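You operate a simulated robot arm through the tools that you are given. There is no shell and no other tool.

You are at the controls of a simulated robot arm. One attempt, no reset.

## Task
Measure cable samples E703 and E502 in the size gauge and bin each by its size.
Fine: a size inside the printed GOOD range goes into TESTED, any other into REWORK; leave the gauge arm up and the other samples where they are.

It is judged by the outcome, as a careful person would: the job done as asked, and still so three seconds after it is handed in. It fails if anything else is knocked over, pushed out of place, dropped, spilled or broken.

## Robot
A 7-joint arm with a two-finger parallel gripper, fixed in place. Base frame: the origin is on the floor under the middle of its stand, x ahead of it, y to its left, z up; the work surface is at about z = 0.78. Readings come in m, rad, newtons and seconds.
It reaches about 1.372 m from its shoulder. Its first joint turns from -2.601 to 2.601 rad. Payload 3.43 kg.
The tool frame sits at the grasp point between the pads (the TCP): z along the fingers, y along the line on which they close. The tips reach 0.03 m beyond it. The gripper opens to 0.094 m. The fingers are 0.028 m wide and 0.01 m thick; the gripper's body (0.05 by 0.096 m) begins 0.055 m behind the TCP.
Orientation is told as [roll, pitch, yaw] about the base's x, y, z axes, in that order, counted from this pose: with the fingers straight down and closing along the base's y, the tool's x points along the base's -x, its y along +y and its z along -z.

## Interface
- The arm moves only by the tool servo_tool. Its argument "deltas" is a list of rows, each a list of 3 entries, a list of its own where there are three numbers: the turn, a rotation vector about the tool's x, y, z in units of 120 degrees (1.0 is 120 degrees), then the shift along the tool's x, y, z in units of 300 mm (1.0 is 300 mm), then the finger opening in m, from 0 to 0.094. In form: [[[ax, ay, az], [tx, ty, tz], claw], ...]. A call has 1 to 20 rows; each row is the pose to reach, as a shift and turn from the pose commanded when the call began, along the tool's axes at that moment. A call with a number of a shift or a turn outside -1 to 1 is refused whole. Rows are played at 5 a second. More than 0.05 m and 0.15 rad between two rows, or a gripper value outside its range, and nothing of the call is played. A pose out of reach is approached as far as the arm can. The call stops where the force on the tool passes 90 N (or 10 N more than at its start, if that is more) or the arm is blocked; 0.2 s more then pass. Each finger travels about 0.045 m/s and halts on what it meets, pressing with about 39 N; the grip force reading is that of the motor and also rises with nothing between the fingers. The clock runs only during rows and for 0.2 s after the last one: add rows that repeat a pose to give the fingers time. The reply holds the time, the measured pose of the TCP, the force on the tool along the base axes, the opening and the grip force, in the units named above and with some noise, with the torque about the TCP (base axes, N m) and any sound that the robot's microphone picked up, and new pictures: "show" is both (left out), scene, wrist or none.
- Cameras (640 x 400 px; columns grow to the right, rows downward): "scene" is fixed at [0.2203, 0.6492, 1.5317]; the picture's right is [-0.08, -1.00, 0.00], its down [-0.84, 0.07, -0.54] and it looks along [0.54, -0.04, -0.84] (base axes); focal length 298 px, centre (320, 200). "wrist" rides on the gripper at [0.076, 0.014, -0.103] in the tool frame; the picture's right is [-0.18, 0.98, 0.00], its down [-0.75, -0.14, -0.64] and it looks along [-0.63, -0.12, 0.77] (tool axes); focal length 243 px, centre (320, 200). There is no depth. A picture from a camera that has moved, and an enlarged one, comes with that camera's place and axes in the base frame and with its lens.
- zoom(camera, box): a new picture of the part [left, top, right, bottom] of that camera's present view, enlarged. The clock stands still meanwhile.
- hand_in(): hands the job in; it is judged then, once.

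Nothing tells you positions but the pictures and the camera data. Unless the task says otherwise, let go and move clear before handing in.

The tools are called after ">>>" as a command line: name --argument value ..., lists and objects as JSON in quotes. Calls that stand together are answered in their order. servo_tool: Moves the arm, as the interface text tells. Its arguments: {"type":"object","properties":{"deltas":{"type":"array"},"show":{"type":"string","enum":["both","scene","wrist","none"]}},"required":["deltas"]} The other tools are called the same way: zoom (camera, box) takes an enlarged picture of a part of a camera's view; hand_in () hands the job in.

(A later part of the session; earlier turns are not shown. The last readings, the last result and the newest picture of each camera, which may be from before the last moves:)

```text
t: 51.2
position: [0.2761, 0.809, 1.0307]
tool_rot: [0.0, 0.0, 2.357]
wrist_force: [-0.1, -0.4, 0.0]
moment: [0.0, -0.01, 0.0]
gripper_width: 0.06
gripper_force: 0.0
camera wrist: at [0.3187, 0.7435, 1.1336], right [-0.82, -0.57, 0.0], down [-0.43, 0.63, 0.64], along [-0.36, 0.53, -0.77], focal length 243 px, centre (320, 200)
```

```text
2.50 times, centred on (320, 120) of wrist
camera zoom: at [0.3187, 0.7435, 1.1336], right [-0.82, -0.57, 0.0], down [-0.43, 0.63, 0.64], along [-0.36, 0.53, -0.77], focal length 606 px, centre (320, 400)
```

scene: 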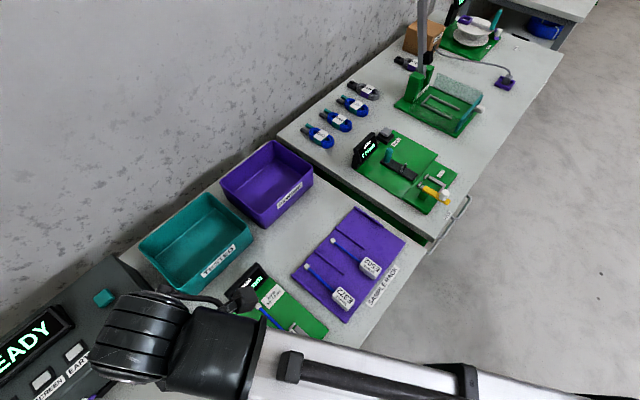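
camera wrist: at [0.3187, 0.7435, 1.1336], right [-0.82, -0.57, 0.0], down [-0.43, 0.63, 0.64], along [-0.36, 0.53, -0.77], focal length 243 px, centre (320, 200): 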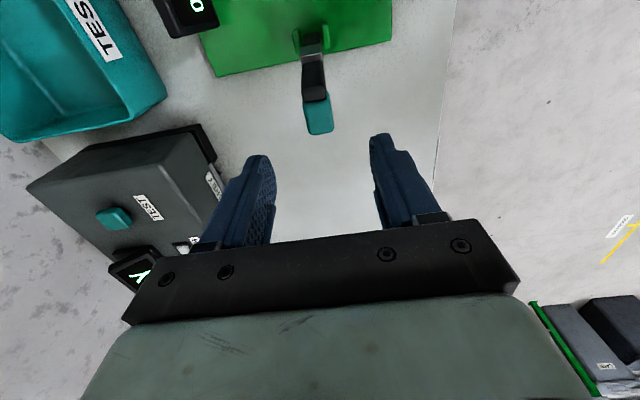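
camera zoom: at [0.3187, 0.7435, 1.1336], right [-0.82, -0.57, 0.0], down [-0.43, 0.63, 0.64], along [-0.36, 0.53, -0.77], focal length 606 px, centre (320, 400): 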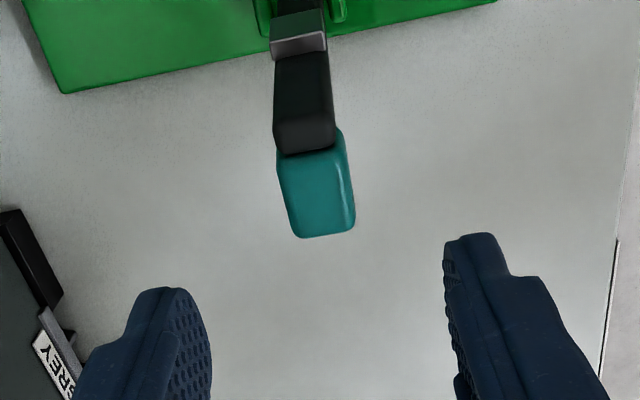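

The gauge arm is back up in its original pose and the gauge hasn't moved. I'll turn back and return above the nest to collect E703.

>>> servo_tool --deltas '[[[0, 0, 0.0625], [0.0296, 0.0143, 0], 0.05], [[0, 0, 0.125], [0.0592, 0.0286, 0], 0.05], [[0, 0, 0.1875], [0.0888, 0.0429, 0], 0.05], [[0, 0, 0.25], [0.1183, 0.0572, 0], 0.05], [[0, 0, 0.3125], [0.1479, 0.0715, 0], 0.05], [[0, 0, 0.375], [0.1775, 0.0859, 0], 0.05], [[0, 0, 0.4375], [0.2071, 0.1002, 0], 0.05], [[0, 0, 0.5], [0.2367, 0.1145, 0], 0.05], [[0, 0, 0.5625], [0.2663, 0.1288, 0], 0.05], [[0, 0, 0.625], [0.2958, 0.1431, 0], 0.05], [[0, 0, 0.6875], [0.3254, 0.1574, 0], 0.05], [[0, 0, 0.75], [0.355, 0.1717, 0], 0.05], [[0, 0, 0.75], [0.355, 0.1717, 0], 0.05]]' --show "none"

>>> servo_tool --deltas '[[[0, 0, 0], [0, 0, 0.1], 0.05], [[0, 0, 0], [0, 0, 0.2], 0.05], [[0, 0, 0], [0, 0, 0.3], 0.05], [[0, 0, 0], [0, 0, 0.4], 0.05], [[0, 0, 0], [0, 0, 0.4], 0.05]]'

>>> zoom --camera "wrist" --box '[220, 40, 420, 200]'

```text
t: 54.0
position: [0.3154, 0.6972, 1.0311]
tool_rot: [0.001, 0.001, 0.785]
wrist_force: [-0.3, -0.2, -0.3]
moment: [-0.02, 0.03, -0.01]
gripper_width: 0.05
gripper_force: 0.1
```

```text
t: 55.2
position: [0.3147, 0.6976, 0.9115]
tool_rot: [-0.001, 0.0, 0.784]
wrist_force: [0.1, 0.6, -0.4]
moment: [-0.02, 0.01, 0.0]
gripper_width: 0.0503
gripper_force: 0.1
camera wrist: at [0.2503, 0.6534, 1.0133], right [-0.57, 0.82, 0.0], down [0.63, 0.43, 0.64], along [0.53, 0.36, -0.77], focal length 243 px, centre (320, 200)
```

scene: 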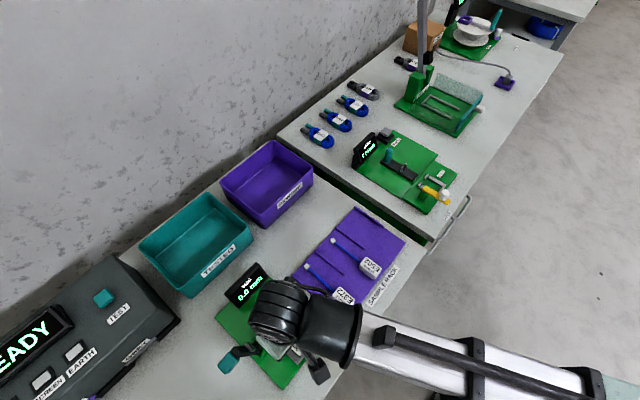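
wrist: 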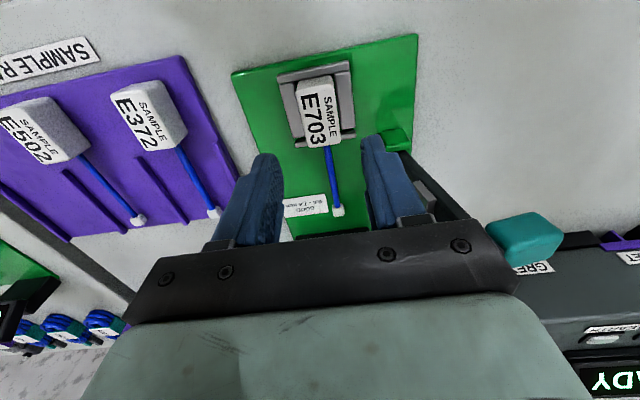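

```text
2.50 times, centred on (320, 120) of wrist
camera zoom: at [0.2503, 0.6534, 1.0133], right [-0.57, 0.82, 0.0], down [0.63, 0.43, 0.64], along [0.53, 0.36, -0.77], focal length 606 px, centre (320, 400)
```

zoom: 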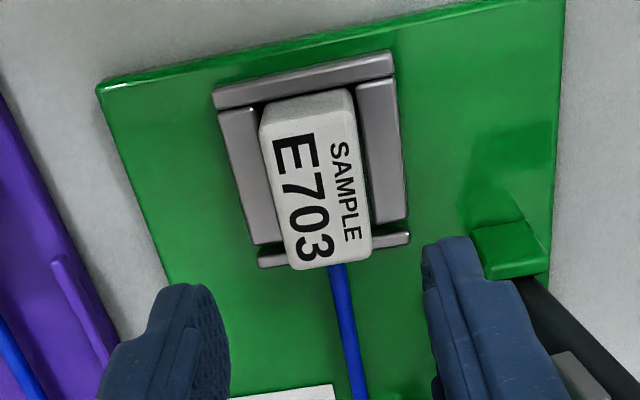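

The tag sits squarely under the gripper. I'll descend with the fingertips staying just above the rails, and grip.

>>> servo_tool --deltas '[[[0, 0, 0], [0, 0, 0.08], 0.05], [[0, 0, 0], [0, 0, 0.16], 0.05], [[0, 0, 0], [0, 0, 0.22], 0.05], [[0, 0, 0], [0, 0, 0.253], 0.05], [[0, 0, 0], [0, 0, 0.253], 0.05], [[0, 0, 0], [0, 0, 0.253], 0.03], [[0, 0, 0], [0, 0, 0.253], 0.02], [[0, 0, 0], [0, 0, 0.253], 0.02]]' --show "wrist"

```text
t: 57.0
position: [0.3141, 0.6968, 0.8347]
tool_rot: [0.0, -0.001, 0.786]
wrist_force: [-1.3, 0.7, 0.6]
moment: [-0.04, 0.04, -0.02]
gripper_width: 0.0292
gripper_force: 39.6
camera wrist: at [0.2498, 0.653, 0.9367], right [-0.57, 0.82, 0.0], down [0.63, 0.43, 0.64], along [0.53, 0.36, -0.77], focal length 243 px, centre (320, 200)
```

wrist: 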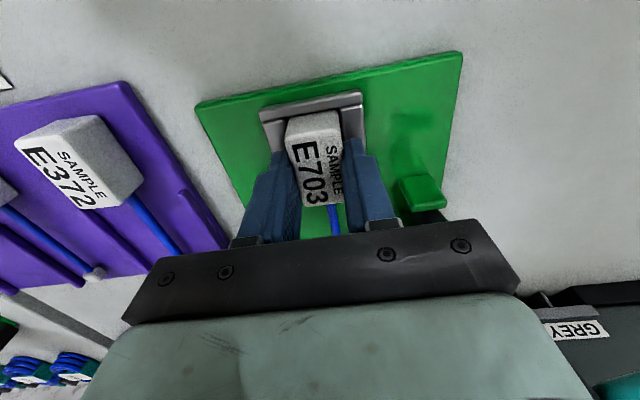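

E703 is gripped. I'll lift it well clear of the display and carry it over the TESTED bin, centred around (0.56, 0.93).

>>> servo_tool --deltas '[[[0, 0, 0], [0, 0, -0.1], 0.02], [[0, 0, 0], [0, 0, -0.23], 0.02], [[0, 0, 0], [0, 0, -0.36], 0.02], [[0, 0, 0], [0, 0, -0.5], 0.02], [[0, 0, 0], [0, 0, -0.5], 0.02]]' --show "none"

>>> servo_tool --deltas '[[[0, 0, 0], [-0.118, -0.004, 0], 0.02], [[0, 0, 0], [-0.236, -0.008, 0], 0.02], [[0, 0, 0], [-0.354, -0.012, 0], 0.02], [[0, 0, 0], [-0.472, -0.016, 0], 0.02], [[0, 0, 0], [-0.59, -0.02, 0], 0.02], [[0, 0, 0], [-0.708, -0.025, 0], 0.02], [[0, 0, 0], [-0.826, -0.03, 0], 0.02], [[0, 0, 0], [-0.946, -0.035, 0], 0.02], [[0, 0, 0], [-0.946, -0.035, 0], 0.02]]'

>>> zoom --camera "scene" --box '[120, 130, 340, 310]'

```text
t: 58.2
position: [0.3147, 0.6965, 0.9867]
tool_rot: [0.002, 0.0, 0.787]
wrist_force: [0.7, 0.5, -1.1]
moment: [-0.01, 0.03, 0.02]
gripper_width: 0.0289
gripper_force: 38.9
```

```text
t: 60.2
position: [0.5238, 0.8914, 0.9856]
tool_rot: [0.0, 0.001, 0.785]
wrist_force: [-0.5, -0.7, -0.9]
moment: [0.0, 0.05, 0.02]
gripper_width: 0.029
gripper_force: 39.3
camera wrist: at [0.4585, 0.8469, 1.0878], right [-0.57, 0.82, 0.0], down [0.63, 0.43, 0.64], along [0.53, 0.36, -0.77], focal length 243 px, centre (320, 200)
```

scene: 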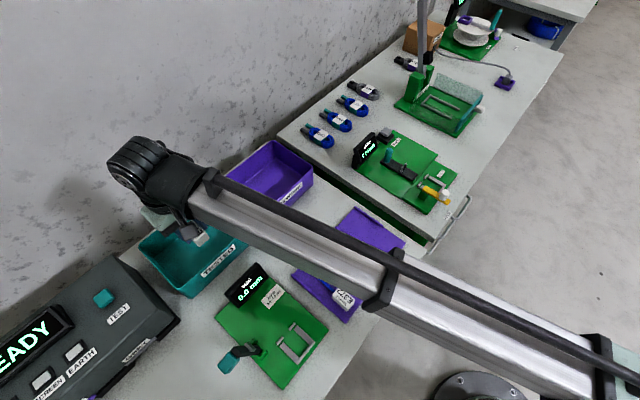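
wrist: 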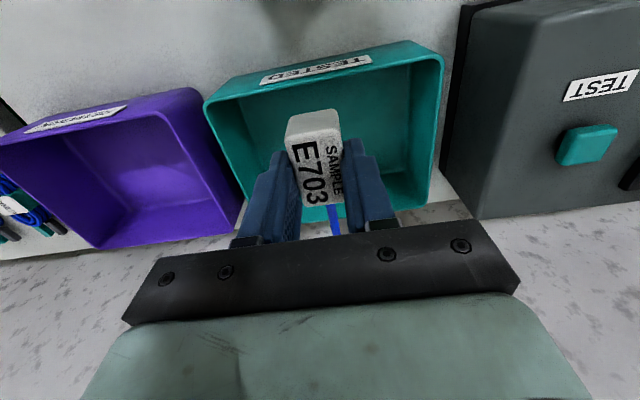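

```text
2.22 times, centred on (230, 220) of scene
camera zoom: at [0.2203, 0.6492, 1.5317], right [-0.08, -1.0, 0.0], down [-0.84, 0.07, -0.54], along [0.54, -0.04, -0.84], focal length 662 px, centre (520, 156)
```

zoom: 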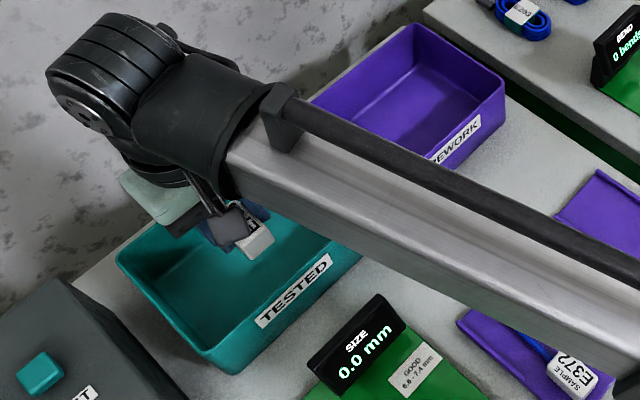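

The sample is longer than the bin is deep in this direction, but it fits along the bin's long side. I'll turn it 90° above the bin and move so that it hangs centred inside.

>>> servo_tool --deltas '[[[0, 0, -0.0625], [-0.0095, -0.0143, 0], 0.02], [[0, 0, -0.125], [-0.019, -0.0285, 0], 0.02], [[0, 0, -0.1875], [-0.0286, -0.0428, 0], 0.02], [[0, 0, -0.25], [-0.0381, -0.0571, 0], 0.02], [[0, 0, -0.3125], [-0.0476, -0.0714, 0], 0.02], [[0, 0, -0.375], [-0.0572, -0.0857, 0], 0.02], [[0, 0, -0.4375], [-0.0667, -0.0999, 0], 0.02], [[0, 0, -0.5], [-0.0762, -0.1142, 0], 0.02], [[0, 0, -0.5625], [-0.0857, -0.1285, 0], 0.02], [[0, 0, -0.625], [-0.0953, -0.1428, 0], 0.02], [[0, 0, -0.6875], [-0.1048, -0.157, 0], 0.02], [[0, 0, -0.75], [-0.1143, -0.1713, 0], 0.02], [[0, 0, -0.75], [-0.1143, -0.1713, 0], 0.02]]'

>>> zoom --camera "scene" --box '[100, 120, 280, 310]'

```text
t: 63.0
position: [0.5843, 0.879, 0.9848]
tool_rot: [0.001, 0.001, 2.358]
wrist_force: [0.1, -0.7, -0.1]
moment: [-0.01, 0.01, 0.04]
gripper_width: 0.0292
gripper_force: 38.6
camera wrist: at [0.6266, 0.8138, 1.0874], right [-0.82, -0.57, 0.0], down [-0.43, 0.63, 0.64], along [-0.36, 0.53, -0.77], focal length 243 px, centre (320, 200)
```

scene: 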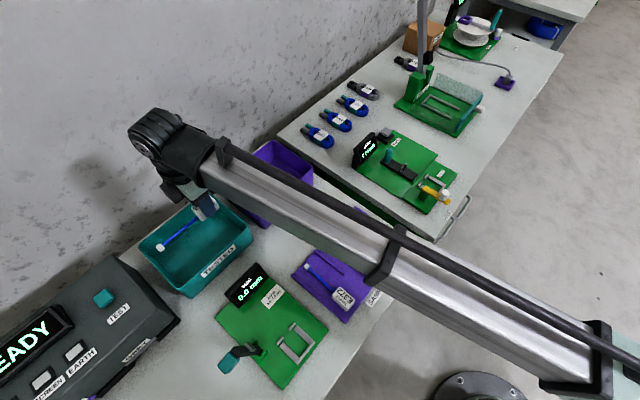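
wrist: 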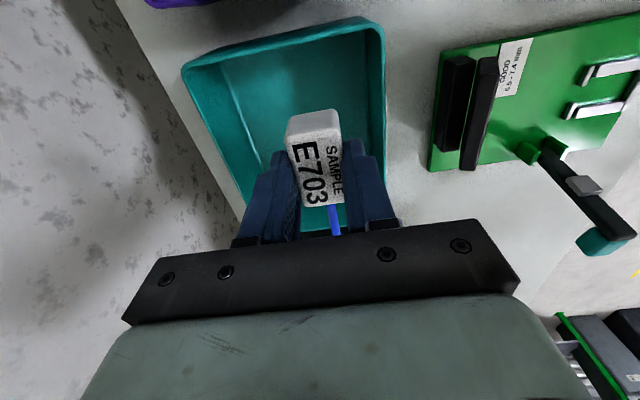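

```text
2.11 times, centred on (190, 215) of scene
camera zoom: at [0.2203, 0.6492, 1.5317], right [-0.08, -1.0, 0.0], down [-0.84, 0.07, -0.54], along [0.54, -0.04, -0.84], focal length 627 px, centre (594, 168)
```

zoom: 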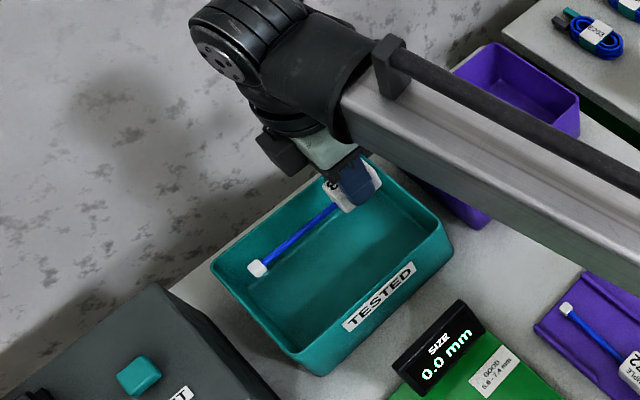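

E703 hangs lengthwise inside the bin's outline. I'll lower it to just above the bin floor.

>>> servo_tool --deltas '[[[0, 0, 0], [0, 0, 0.1], 0.02], [[0, 0, 0], [0, 0, 0.2], 0.02], [[0, 0, 0], [0, 0, 0.3], 0.02], [[0, 0, 0], [0, 0, 0.38], 0.02], [[0, 0, 0], [0, 0, 0.43], 0.02], [[0, 0, 0], [0, 0, 0.47], 0.02], [[0, 0, 0], [0, 0, 0.47], 0.02]]'

>>> zoom --camera "scene" --box '[100, 120, 280, 310]'

```text
t: 64.6
position: [0.5843, 0.8779, 0.8453]
tool_rot: [-0.001, -0.001, 2.356]
wrist_force: [-0.4, 0.1, -0.4]
moment: [0.0, -0.01, -0.02]
gripper_width: 0.0288
gripper_force: 39.0
camera wrist: at [0.6263, 0.8143, 0.9464], right [-0.82, -0.57, 0.0], down [-0.43, 0.63, 0.64], along [-0.36, 0.53, -0.77], focal length 243 px, centre (320, 200)
```

scene: 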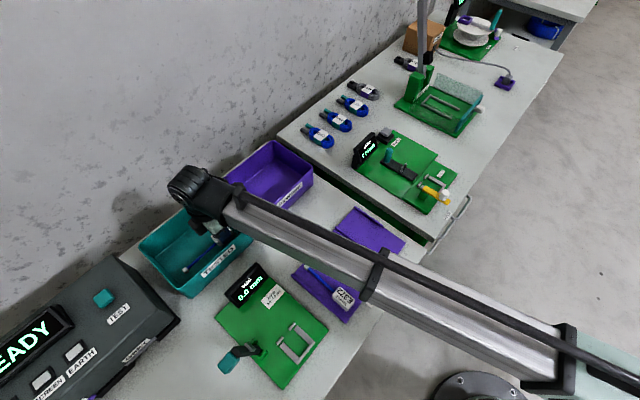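
wrist: 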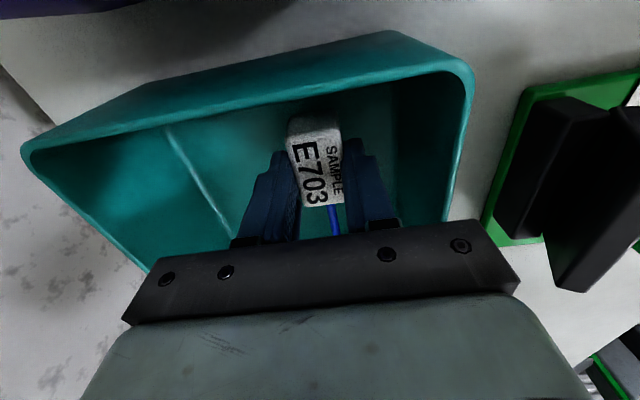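

```text
2.11 times, centred on (190, 215) of scene
camera zoom: at [0.2203, 0.6492, 1.5317], right [-0.08, -1.0, 0.0], down [-0.84, 0.07, -0.54], along [0.54, -0.04, -0.84], focal length 627 px, centre (594, 168)
```

zoom: 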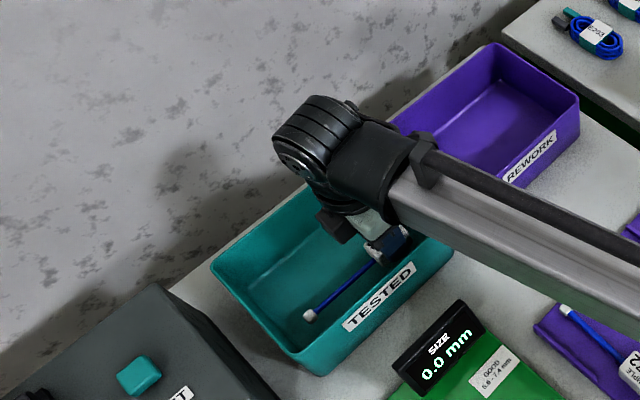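

>>> servo_tool --deltas '[[[0, 0, 0], [0, 0, 0.015], 0.02], [[0, 0, 0], [0, 0, 0.03], 0.02], [[0, 0, 0], [0, 0, 0.045], 0.02], [[0, 0, 0], [0, 0, 0.045], 0.02]]' --show "none"

```text
t: 65.6
position: [0.5825, 0.8787, 0.8304]
tool_rot: [0.0, 0.001, 2.356]
wrist_force: [-0.2, 0.0, -0.8]
moment: [-0.02, -0.02, -0.02]
gripper_width: 0.029
gripper_force: 39.0
```

>>> servo_tool --deltas '[[[0, 0, 0], [0, 0, 0.008], 0.02], [[0, 0, 0], [0, 0, 0.016], 0.02], [[0, 0, 0], [0, 0, 0.016], 0.02]]' --show "none"

```text
t: 66.4
position: [0.5839, 0.8781, 0.8275]
tool_rot: [0.002, 0.001, 2.356]
wrist_force: [0.5, 0.9, 4.9]
moment: [0.02, 0.05, 0.02]
gripper_width: 0.0287
gripper_force: 38.8
```

There's a light touch on the bin floor. I'll release and rise out of the bin.

>>> servo_tool --deltas '[[[0, 0, 0], [0, 0, -0.003], 0.03], [[0, 0, 0], [0, 0, -0.003], 0.04], [[0, 0, 0], [0, 0, -0.003], 0.045], [[0, 0, 0], [0, 0, -0.003], 0.045]]' --show "none"

>>> servo_tool --deltas '[[[0, 0, 0], [0, 0, -0.1], 0.045], [[0, 0, 0], [0, 0, -0.23], 0.045], [[0, 0, 0], [0, 0, -0.36], 0.05], [[0, 0, 0], [0, 0, -0.5], 0.05], [[0, 0, 0], [0, 0, -0.5], 0.05]]'

>>> zoom --camera "scene" --box '[100, 120, 280, 310]'

```text
t: 67.4
position: [0.5835, 0.8785, 0.8256]
tool_rot: [0.002, -0.003, 2.357]
wrist_force: [0.1, -0.2, -0.2]
moment: [0.04, 0.04, 0.0]
gripper_width: 0.0449
gripper_force: 0.0
```

```text
t: 68.6
position: [0.5844, 0.8778, 0.9771]
tool_rot: [0.001, -0.001, 2.356]
wrist_force: [0.2, 0.0, -1.6]
moment: [0.0, 0.0, 0.0]
gripper_width: 0.0499
gripper_force: 0.2
camera wrist: at [0.6258, 0.8134, 1.0793], right [-0.82, -0.57, 0.0], down [-0.43, 0.63, 0.64], along [-0.36, 0.53, -0.77], focal length 243 px, centre (320, 200)
```

scene: 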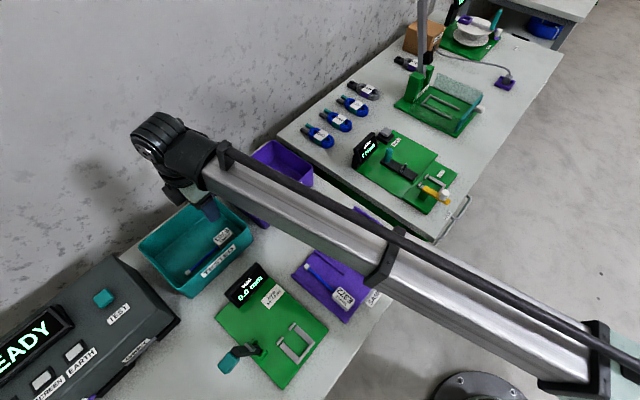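
wrist: 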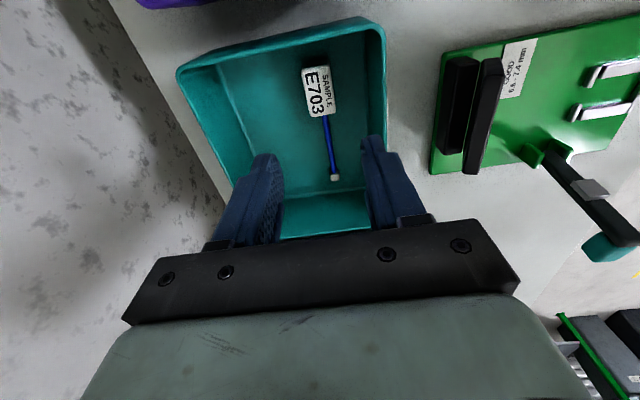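

```text
2.11 times, centred on (190, 215) of scene
camera zoom: at [0.2203, 0.6492, 1.5317], right [-0.08, -1.0, 0.0], down [-0.84, 0.07, -0.54], along [0.54, -0.04, -0.84], focal length 627 px, centre (594, 168)
```

zoom: 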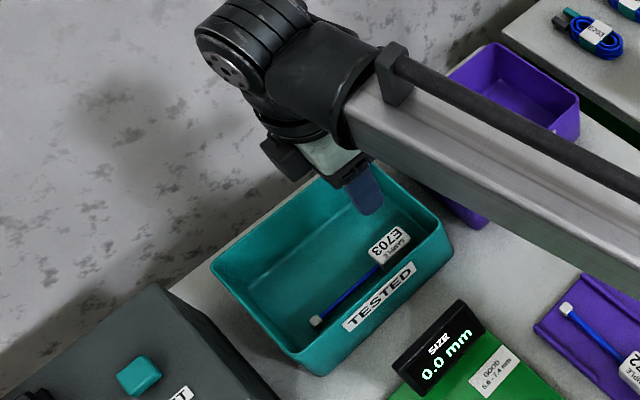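

E703 lies flat in the TESTED bin. Next is E502, the middle lane: I'll turn back to 45° and move above its tag near (0.468, 0.503).

>>> servo_tool --deltas '[[[0, 0, 0.0625], [0.0292, 0.0542, 0], 0.06], [[0, 0, 0.125], [0.0583, 0.1083, 0], 0.06], [[0, 0, 0.1875], [0.0875, 0.1625, 0], 0.06], [[0, 0, 0.25], [0.1167, 0.2167, 0], 0.06], [[0, 0, 0.3125], [0.1458, 0.2708, 0], 0.06], [[0, 0, 0.375], [0.175, 0.325, 0], 0.06], [[0, 0, 0.4375], [0.2042, 0.3792, 0], 0.06], [[0, 0, 0.5], [0.2333, 0.4333, 0], 0.06], [[0, 0, 0.5625], [0.2625, 0.4875, 0], 0.06], [[0, 0, 0.625], [0.2917, 0.5417, 0], 0.06], [[0, 0, 0.6875], [0.3208, 0.5958, 0], 0.06], [[0, 0, 0.75], [0.35, 0.65, 0], 0.06], [[0, 0, 0.75], [0.35, 0.65, 0], 0.06]]' --show "none"

>>> servo_tool --deltas '[[[0, 0, 0], [0.1017, -0.0515, 0], 0.06], [[0, 0, 0], [0.2035, -0.1031, 0], 0.06], [[0, 0, 0], [0.3052, -0.1546, 0.02], 0.06], [[0, 0, 0], [0.407, -0.2062, 0.05], 0.06], [[0, 0, 0], [0.5087, -0.2577, 0.09], 0.06], [[0, 0, 0], [0.5087, -0.2577, 0.09], 0.06]]'

>>> zoom --camera "wrist" --box '[220, 40, 420, 200]'

```text
t: 71.4
position: [0.519, 0.6662, 0.9779]
tool_rot: [0.0, 0.001, 0.783]
wrist_force: [0.3, -0.3, 0.5]
moment: [-0.01, 0.0, 0.0]
gripper_width: 0.0601
gripper_force: 0.0
```

```text
t: 72.8
position: [0.466, 0.5024, 0.9497]
tool_rot: [0.001, -0.002, 0.785]
wrist_force: [0.1, 0.6, -0.2]
moment: [0.01, 0.0, -0.08]
gripper_width: 0.0602
gripper_force: 0.0
camera wrist: at [0.4015, 0.4581, 1.0518], right [-0.57, 0.82, 0.0], down [0.63, 0.43, 0.64], along [0.53, 0.36, -0.77], focal length 243 px, centre (320, 200)
```

scene: 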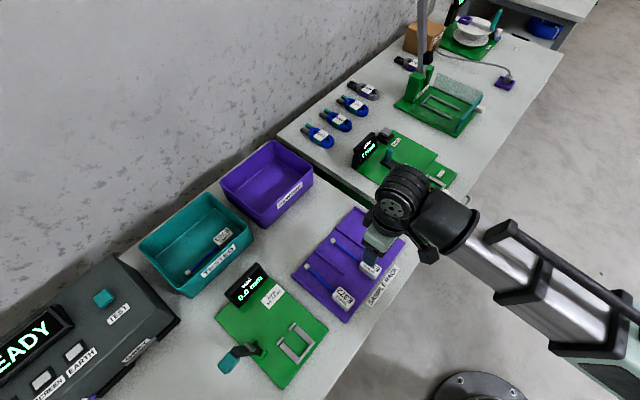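
wrist: 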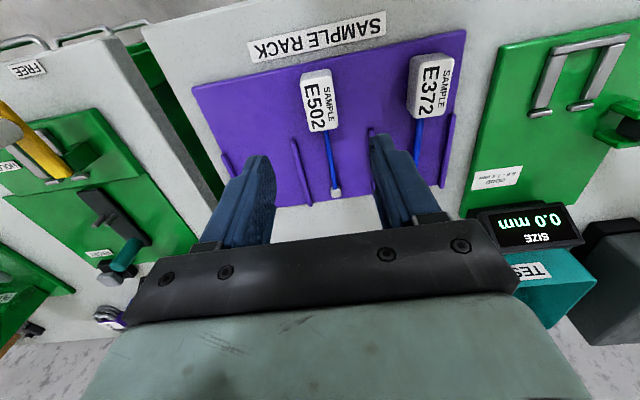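

```text
2.50 times, centred on (320, 120) of wrist
camera zoom: at [0.4015, 0.4581, 1.0518], right [-0.57, 0.82, 0.0], down [0.63, 0.43, 0.64], along [0.53, 0.36, -0.77], focal length 606 px, centre (320, 400)
```

zoom: 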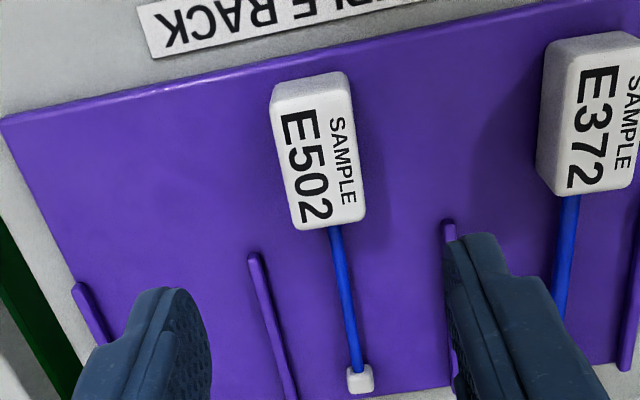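

E502's tag is centred under the tool and aligned. I'll descend, a little higher on the tag this time so the fingertips clear the nest rails, and grip.

>>> servo_tool --deltas '[[[0, 0, 0], [0, 0, 0.1], 0.06], [[0, 0, 0], [0, 0, 0.2], 0.06], [[0, 0, 0], [0, 0, 0.3], 0.055], [[0, 0, 0], [0, 0, 0.384], 0.055], [[0, 0, 0], [0, 0, 0.384], 0.055], [[0, 0, 0], [0, 0, 0.384], 0.035], [[0, 0, 0], [0, 0, 0.384], 0.02], [[0, 0, 0], [0, 0, 0.384], 0.02], [[0, 0, 0], [0, 0, 0.384], 0.02]]' --show "wrist"

>>> zoom --camera "wrist" --box '[260, 80, 380, 160]'

>>> zoom --camera "wrist" --box '[270, 160, 390, 240]'

```text
t: 74.8
position: [0.4668, 0.5037, 0.8347]
tool_rot: [0.0, -0.001, 0.786]
wrist_force: [0.4, -0.4, 0.2]
moment: [-0.01, 0.0, 0.02]
gripper_width: 0.029
gripper_force: 39.1
camera wrist: at [0.4017, 0.459, 0.937], right [-0.57, 0.82, 0.0], down [0.63, 0.43, 0.64], along [0.53, 0.36, -0.77], focal length 243 px, centre (320, 200)
```

wrist: 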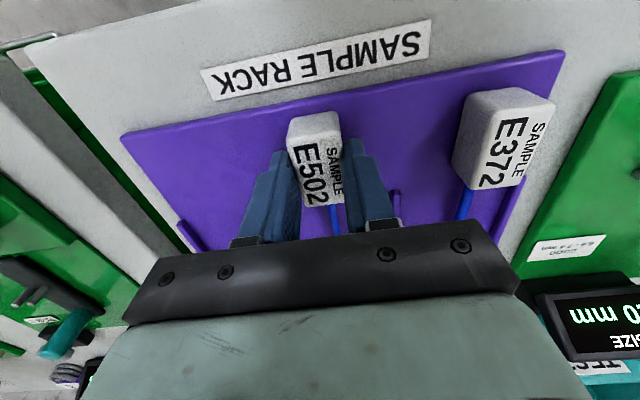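

```text
5.00 times, centred on (320, 120) of wrist
camera zoom: at [0.4017, 0.459, 0.937], right [-0.57, 0.82, 0.0], down [0.63, 0.43, 0.64], along [0.53, 0.36, -0.77], focal length 1213 px, centre (320, 600)
```

zoom: 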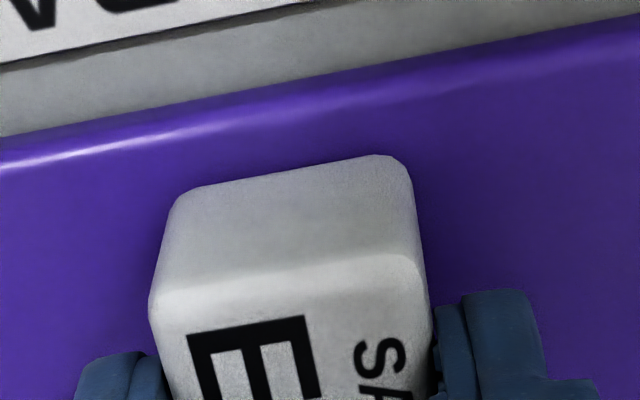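

```text
5.00 times, centred on (330, 200) of wrist
camera zoom: at [0.4017, 0.459, 0.937], right [-0.57, 0.82, 0.0], down [0.63, 0.43, 0.64], along [0.53, 0.36, -0.77], focal length 1213 px, centre (270, 200)
```

zoom: 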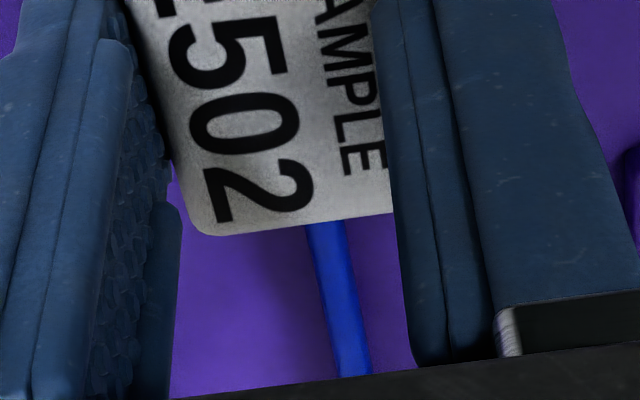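

E502 is gripped and centred, 29 mm wide. I'll lift it and carry it to the nest, aiming for the same seating position that worked for E703.

>>> servo_tool --deltas '[[[0, 0, 0], [0, 0, -0.1], 0.02], [[0, 0, 0], [0, 0, -0.2], 0.02], [[0, 0, 0], [0, 0, -0.3], 0.02], [[0, 0, 0], [0, 0, -0.384], 0.02], [[0, 0, 0], [0, 0, -0.384], 0.02]]' --show "none"

>>> servo_tool --deltas '[[[0, 0, 0], [-0.0137, 0.1162, 0], 0.02], [[0, 0, 0], [-0.0275, 0.2325, 0], 0.02], [[0, 0, 0], [-0.0412, 0.3487, 0], 0.02], [[0, 0, 0], [-0.055, 0.465, 0], 0.02], [[0, 0, 0], [-0.0687, 0.5812, 0], 0.02], [[0, 0, 0], [-0.0825, 0.6974, 0], 0.02], [[0, 0, 0], [-0.0962, 0.8136, 0], 0.02], [[0, 0, 0], [-0.0962, 0.8136, 0], 0.02], [[0, 0, 0], [-0.0962, 0.8136, 0.1], 0.02], [[0, 0, 0], [-0.0962, 0.8136, 0.16], 0.02], [[0, 0, 0], [-0.0962, 0.8136, 0.16], 0.02]]'

>>> zoom --camera "wrist" --box '[240, 40, 440, 180]'

```text
t: 76.0
position: [0.4684, 0.5029, 0.9503]
tool_rot: [0.001, -0.001, 0.784]
wrist_force: [0.2, -0.1, 0.1]
moment: [0.02, 0.01, -0.03]
gripper_width: 0.0294
gripper_force: 39.1
```

```text
t: 78.4
position: [0.3152, 0.6966, 0.9014]
tool_rot: [-0.001, 0.001, 0.786]
wrist_force: [0.6, -1.1, -0.8]
moment: [-0.04, 0.0, 0.05]
gripper_width: 0.0291
gripper_force: 39.1
camera wrist: at [0.2498, 0.6523, 1.0034], right [-0.57, 0.82, 0.0], down [0.63, 0.43, 0.64], along [0.53, 0.36, -0.77], focal length 243 px, centre (320, 200)
```

scene: 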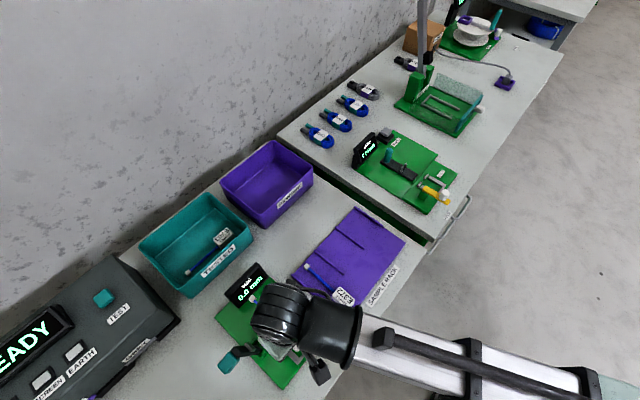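
wrist: 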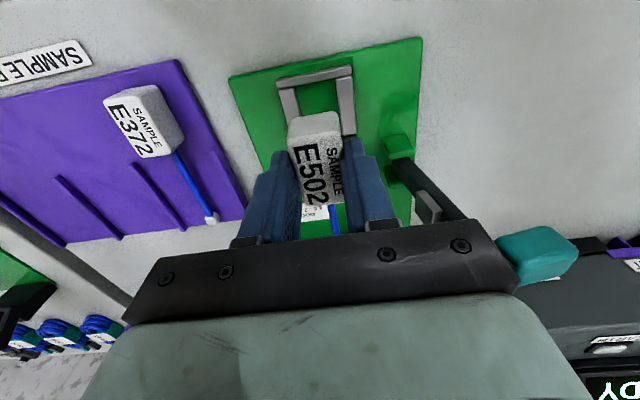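

```text
2.86 times, centred on (340, 110) of wrist
camera zoom: at [0.2498, 0.6523, 1.0034], right [-0.57, 0.82, 0.0], down [0.63, 0.43, 0.64], along [0.53, 0.36, -0.77], focal length 693 px, centre (263, 457)
```

zoom: 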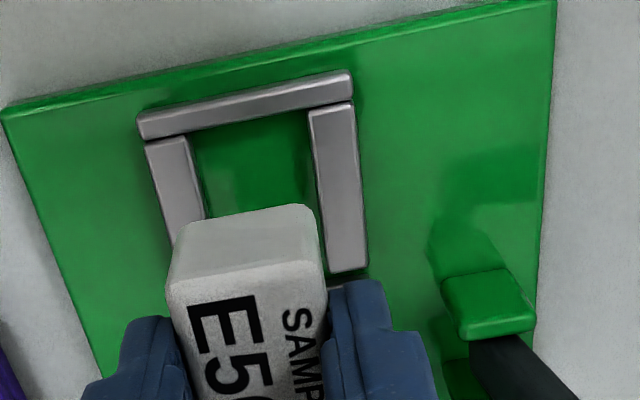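

>>> servo_tool --deltas '[[[0, 0, 0], [0, 0, 0.06], 0.02], [[0, 0, 0], [0, 0, 0.12], 0.02], [[0, 0, 0], [0, 0, 0.18], 0.02], [[0, 0, 0], [0, 0, 0.18], 0.02]]' --show "wrist"

>>> zoom --camera "wrist" --box '[260, 80, 380, 160]'

```text
t: 79.4
position: [0.3148, 0.6968, 0.8491]
tool_rot: [0.0, 0.001, 0.784]
wrist_force: [0.5, -0.2, -1.6]
moment: [-0.04, 0.01, -0.02]
gripper_width: 0.0289
gripper_force: 39.0
camera wrist: at [0.2493, 0.6521, 0.9499], right [-0.57, 0.82, 0.0], down [0.63, 0.43, 0.64], along [0.53, 0.36, -0.77], focal length 243 px, centre (320, 200)
```

wrist: 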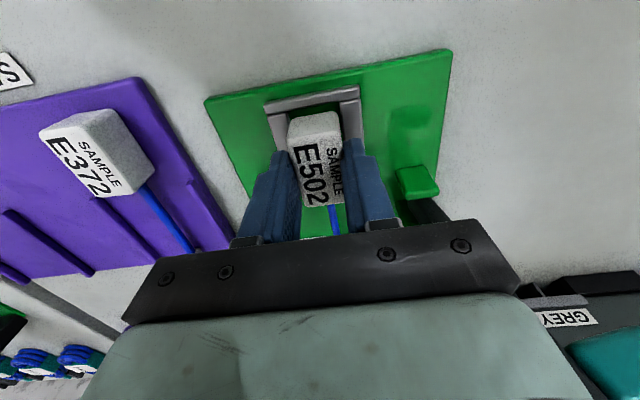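

```text
5.00 times, centred on (320, 120) of wrist
camera zoom: at [0.2493, 0.6521, 0.9499], right [-0.57, 0.82, 0.0], down [0.63, 0.43, 0.64], along [0.53, 0.36, -0.77], focal length 1213 px, centre (320, 600)
```

zoom: 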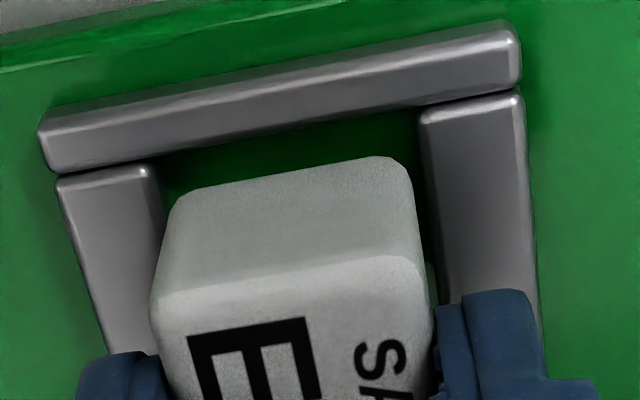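

The side gaps look even. I'll lower in small steps with force checks.

>>> servo_tool --deltas '[[[0, 0, 0], [0, 0, 0.01], 0.02], [[0, 0, 0], [0, 0, 0.02], 0.02], [[0, 0, 0], [0, 0, 0.027], 0.02], [[0, 0, 0], [0, 0, 0.027], 0.02]]' --show "none"

>>> zoom --camera "wrist" --box '[260, 80, 380, 160]'

```text
t: 80.4
position: [0.315, 0.6971, 0.839]
tool_rot: [0.001, 0.001, 0.785]
wrist_force: [-1.1, -0.2, -0.3]
moment: [0.01, 0.02, -0.01]
gripper_width: 0.0289
gripper_force: 38.8
```

```text
5.00 times, centred on (320, 120) of wrist
camera zoom: at [0.2493, 0.6522, 0.9416], right [-0.57, 0.82, 0.0], down [0.63, 0.43, 0.64], along [0.53, 0.36, -0.77], focal length 1213 px, centre (320, 600)
```

zoom: 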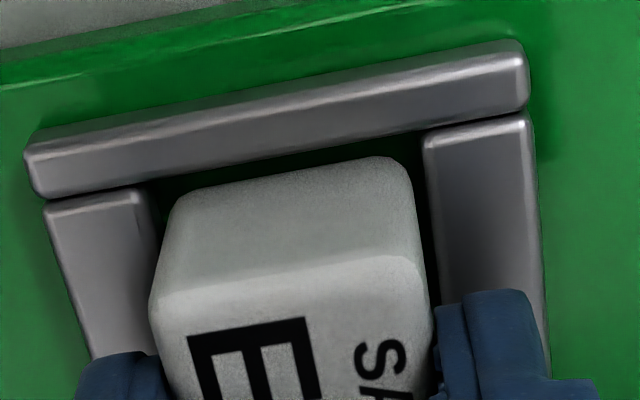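

>>> servo_tool --deltas '[[[0, 0, 0], [0, 0, 0.005], 0.02], [[0, 0, 0], [0, 0, 0.01], 0.02], [[0, 0, 0], [0, 0, 0.01], 0.02]]' --show "none"

>>> servo_tool --deltas '[[[0, 0, 0], [0, 0, 0.003], 0.02], [[0, 0, 0], [0, 0, 0.005], 0.02], [[0, 0, 0], [0, 0, 0.005], 0.02]]' --show "none"

>>> zoom --camera "wrist" --box '[260, 80, 380, 160]'

```text
t: 81.2
position: [0.3144, 0.6963, 0.8371]
tool_rot: [0.001, 0.0, 0.785]
wrist_force: [0.6, 0.3, -0.7]
moment: [-0.02, 0.02, -0.04]
gripper_width: 0.0289
gripper_force: 39.1
```

```text
t: 82.0
position: [0.3145, 0.6966, 0.8366]
tool_rot: [0.002, -0.003, 0.787]
wrist_force: [0.7, 2.8, 30.2]
moment: [-0.03, 0.05, 0.01]
gripper_width: 0.029
gripper_force: 39.1
```

```text
5.00 times, centred on (320, 120) of wrist
camera zoom: at [0.2493, 0.6516, 0.9386], right [-0.57, 0.82, 0.0], down [0.63, 0.43, 0.64], along [0.53, 0.36, -0.77], focal length 1213 px, centre (320, 600)
```

zoom: 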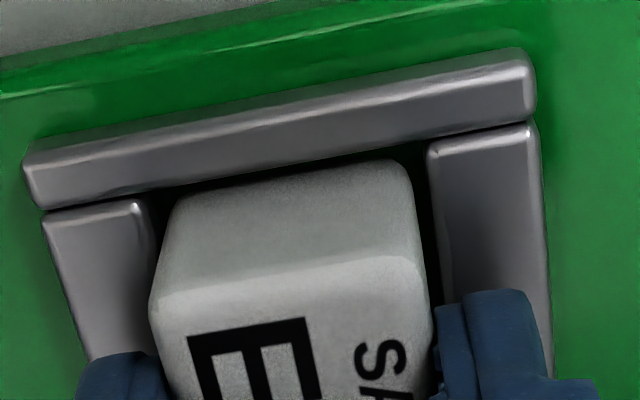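

Contact at z=0.8366 is centred under the tool with no moment, so the tag is flat on the plate. I'll ease off, release, and rise.

>>> servo_tool --deltas '[[[0, 0, 0], [0, 0, -0.004], 0.02], [[0, 0, 0], [0, 0, -0.004], 0.03], [[0, 0, 0], [0, 0, -0.004], 0.045], [[0, 0, 0], [0, 0, -0.004], 0.05], [[0, 0, 0], [0, 0, -0.004], 0.05]]' --show "none"

>>> servo_tool --deltas '[[[0, 0, 0], [0, 0, -0.1], 0.05], [[0, 0, 0], [0, 0, -0.23], 0.05], [[0, 0, 0], [0, 0, -0.36], 0.05], [[0, 0, 0], [0, 0, -0.5], 0.05], [[0, 0, 0], [0, 0, -0.64], 0.05], [[0, 0, 0], [0, 0, -0.64], 0.05]]'

>>> zoom --camera "wrist" --box '[240, 20, 440, 180]'

```text
t: 83.2
position: [0.3154, 0.6965, 0.8359]
tool_rot: [0.001, 0.0, 0.785]
wrist_force: [0.7, 0.1, 0.1]
moment: [0.03, -0.01, -0.01]
gripper_width: 0.05
gripper_force: 0.1
```

```text
t: 84.6
position: [0.3145, 0.6948, 1.03]
tool_rot: [0.0, -0.001, 0.785]
wrist_force: [-0.5, 0.3, -0.7]
moment: [0.0, 0.0, 0.01]
gripper_width: 0.0499
gripper_force: 0.0
camera wrist: at [0.25, 0.6512, 1.1313], right [-0.57, 0.82, 0.0], down [0.63, 0.43, 0.64], along [0.53, 0.36, -0.77], focal length 243 px, centre (320, 200)
```

scene: 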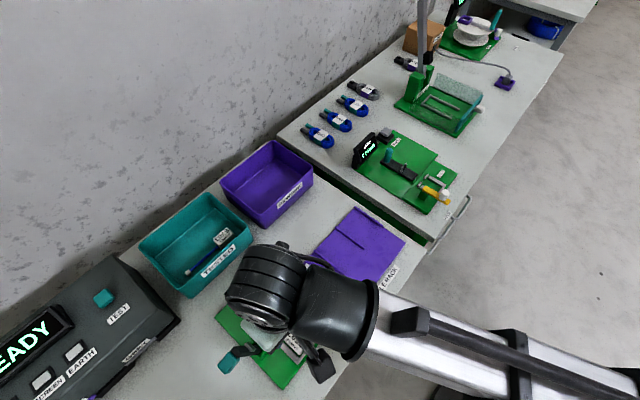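
wrist: 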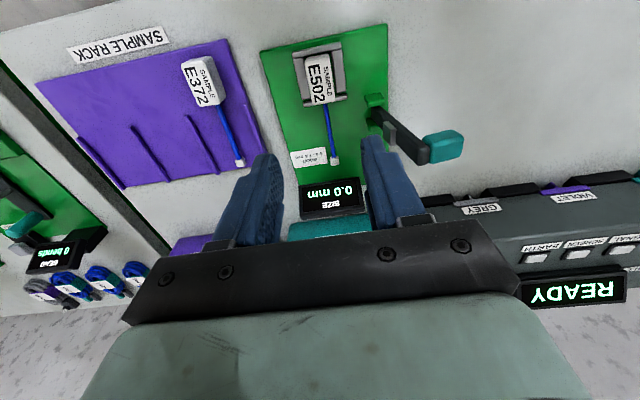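

```text
2.50 times, centred on (340, 100) of wrist
camera zoom: at [0.25, 0.6512, 1.1313], right [-0.57, 0.82, 0.0], down [0.63, 0.43, 0.64], along [0.53, 0.36, -0.77], focal length 606 px, centre (270, 450)
```

zoom: 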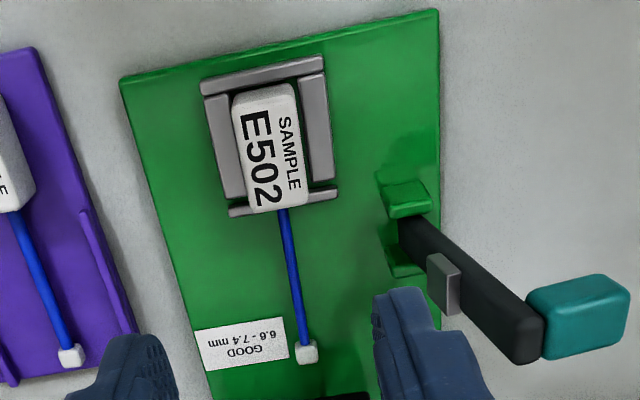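

E502 is seated with its cable straight. I'll repeat the handle sequence: turn 90°, go over the teal handle and descend around it.

>>> servo_tool --deltas '[[[0, 0, -0.0625], [-0.0151, 0.0303, 0], 0.055], [[0, 0, -0.125], [-0.0302, 0.0605, 0], 0.055], [[0, 0, -0.1875], [-0.0453, 0.0908, 0], 0.055], [[0, 0, -0.25], [-0.0604, 0.121, 0], 0.055], [[0, 0, -0.3125], [-0.0755, 0.1513, 0], 0.055], [[0, 0, -0.375], [-0.0907, 0.1815, 0], 0.055], [[0, 0, -0.4375], [-0.1058, 0.2118, 0], 0.055], [[0, 0, -0.5], [-0.1209, 0.242, 0], 0.055], [[0, 0, -0.5625], [-0.136, 0.2723, 0], 0.055], [[0, 0, -0.625], [-0.1511, 0.3025, 0], 0.055], [[0, 0, -0.6875], [-0.1662, 0.3328, 0], 0.055], [[0, 0, -0.75], [-0.1813, 0.363, 0], 0.055], [[0, 0, -0.75], [-0.1813, 0.363, 0], 0.055]]' --show "none"

>>> zoom --camera "wrist" --box '[220, 40, 420, 200]'

```text
t: 87.4
position: [0.2742, 0.8121, 1.028]
tool_rot: [0.001, -0.001, 2.358]
wrist_force: [0.2, 0.6, 0.4]
moment: [-0.01, 0.0, 0.02]
gripper_width: 0.055
gripper_force: 0.0
```

```text
2.50 times, centred on (320, 120) of wrist
camera zoom: at [0.3189, 0.7474, 1.1304], right [-0.82, -0.57, 0.0], down [-0.43, 0.63, 0.64], along [-0.36, 0.53, -0.77], focal length 606 px, centre (320, 400)
```

zoom: 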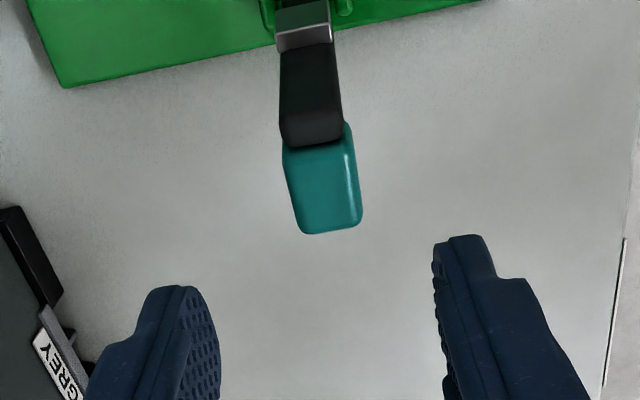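

>>> servo_tool --deltas '[[[0, 0, 0], [0.007, 0, 0.1], 0.055], [[0, 0, 0], [0.007, 0, 0.2], 0.05], [[0, 0, 0], [0.007, 0, 0.27], 0.05], [[0, 0, 0], [0.007, 0, 0.314], 0.05], [[0, 0, 0], [0.007, 0, 0.314], 0.05], [[0, 0, 0], [0.007, 0, 0.314], 0.035], [[0, 0, 0], [0.007, 0, 0.314], 0.02], [[0, 0, 0], [0.007, 0, 0.314], 0.015], [[0, 0, 0], [0.007, 0, 0.314], 0.015]]' --show "wrist"

```text
t: 89.4
position: [0.277, 0.8108, 0.9329]
tool_rot: [0.001, 0.001, 2.358]
wrist_force: [-9.6, -10.2, -4.2]
moment: [0.08, 0.16, -0.13]
gripper_width: 0.028
gripper_force: 44.9
camera wrist: at [0.3191, 0.7454, 1.0362], right [-0.82, -0.57, 0.0], down [-0.43, 0.63, 0.64], along [-0.36, 0.53, -0.77], focal length 243 px, centre (320, 200)
```

wrist: 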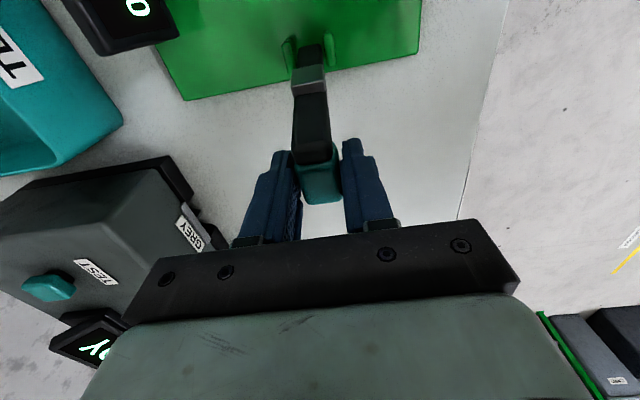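

I have the handle. I'll swing the arm over using the refined arc.

>>> servo_tool --deltas '[[[0, 0, 0], [0.0363, 0.0023, -0.0113], 0.015], [[0, 0, 0], [0.0727, 0.0023, -0.0197], 0.015], [[0, 0, 0], [0.1097, 0.0023, -0.0243], 0.015], [[0, 0, 0], [0.1467, 0.0023, -0.026], 0.015]]' --show "none"

>>> servo_tool --deltas '[[[0, 0, 0], [0.037, 0, 0.0017], 0.015], [[0, 0, 0], [0.074, 0, 0.0063], 0.015], [[0, 0, 0], [0.1103, 0, 0.0147], 0.015], [[0, 0, 0], [0.1457, 0, 0.0257], 0.015]]' --show "none"

```text
t: 90.4
position: [0.3067, 0.7807, 0.9439]
tool_rot: [-0.003, -0.003, 2.358]
wrist_force: [-17.8, -2.2, 13.2]
moment: [1.04, 0.95, 0.09]
gripper_width: 0.0279
gripper_force: 45.1
```

```text
t: 91.4
position: [0.339, 0.7466, 0.9343]
tool_rot: [0.0, 0.001, 2.357]
wrist_force: [-8.7, -4.5, 6.4]
moment: [0.52, 0.41, 0.02]
gripper_width: 0.028
gripper_force: 34.2
```

>>> servo_tool --deltas '[[[0, 0, 0], [0.0343, 0.0015, 0.0143], 0.015], [[0, 0, 0], [0.0673, 0.0015, 0.0313], 0.015], [[0, 0, 0], [0.0983, 0.0015, 0.0513], 0.015], [[0, 0, 0], [0.128, 0.0015, 0.074], 0.015]]' --show "none"

>>> servo_tool --deltas '[[[0, 0, 0], [0.0273, 0, 0.025], 0.015], [[0, 0, 0], [0.0523, 0, 0.0523], 0.015], [[0, 0, 0], [0.075, 0, 0.082], 0.015], [[0, 0, 0], [0.095, 0, 0.113], 0.015]]' --show "wrist"

```text
t: 92.4
position: [0.3656, 0.7184, 0.9123]
tool_rot: [-0.001, 0.002, 2.357]
wrist_force: [-3.9, -4.5, 16.0]
moment: [0.95, 0.93, 0.03]
gripper_width: 0.0282
gripper_force: 45.0
```

```text
t: 93.4
position: [0.3878, 0.6998, 0.8792]
tool_rot: [-0.002, -0.002, 2.356]
wrist_force: [0.5, -4.9, 14.7]
moment: [1.1, 1.08, 0.04]
gripper_width: 0.028
gripper_force: 45.0
camera wrist: at [0.4288, 0.6352, 0.981], right [-0.82, -0.57, 0.0], down [-0.43, 0.63, 0.64], along [-0.36, 0.53, -0.77], focal length 243 px, centre (320, 200)
```

wrist: 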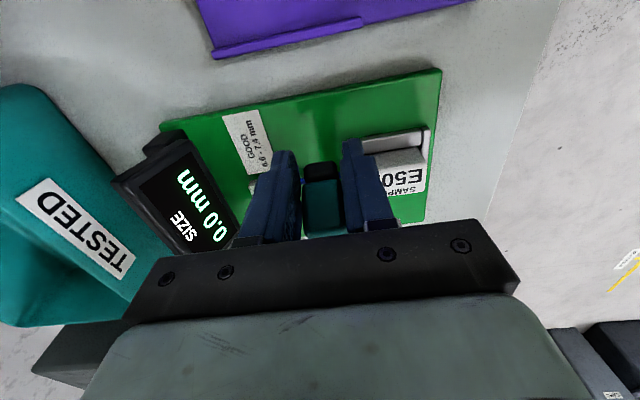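

>>> servo_tool --deltas '[[[0, 0, 0], [0.017, 0, 0.033], 0.015], [[0, 0, 0], [0.0313, 0, 0.0673], 0.015], [[0, 0, 0], [0.0423, 0, 0.1027], 0.015], [[0, 0, 0], [0.0477, 0, 0.1243], 0.015]]' --show "none"

>>> zoom --camera "scene" --box '[230, 250, 330, 350]'

```text
t: 94.4
position: [0.3942, 0.6903, 0.8406]
tool_rot: [0.0, 0.001, 2.355]
wrist_force: [1.3, -10.7, 6.3]
moment: [0.49, 0.34, 0.05]
gripper_width: 0.0285
gripper_force: 31.1
```

```text
4.00 times, centred on (280, 300) of scene
camera zoom: at [0.2203, 0.6492, 1.5317], right [-0.08, -1.0, 0.0], down [-0.84, 0.07, -0.54], along [0.54, -0.04, -0.84], focal length 1192 px, centre (480, -200)
```

zoom: 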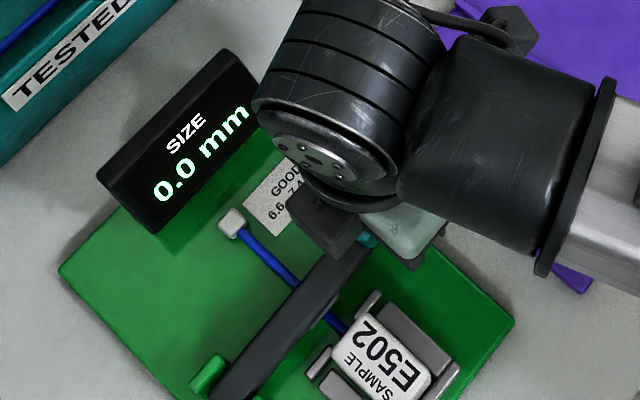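

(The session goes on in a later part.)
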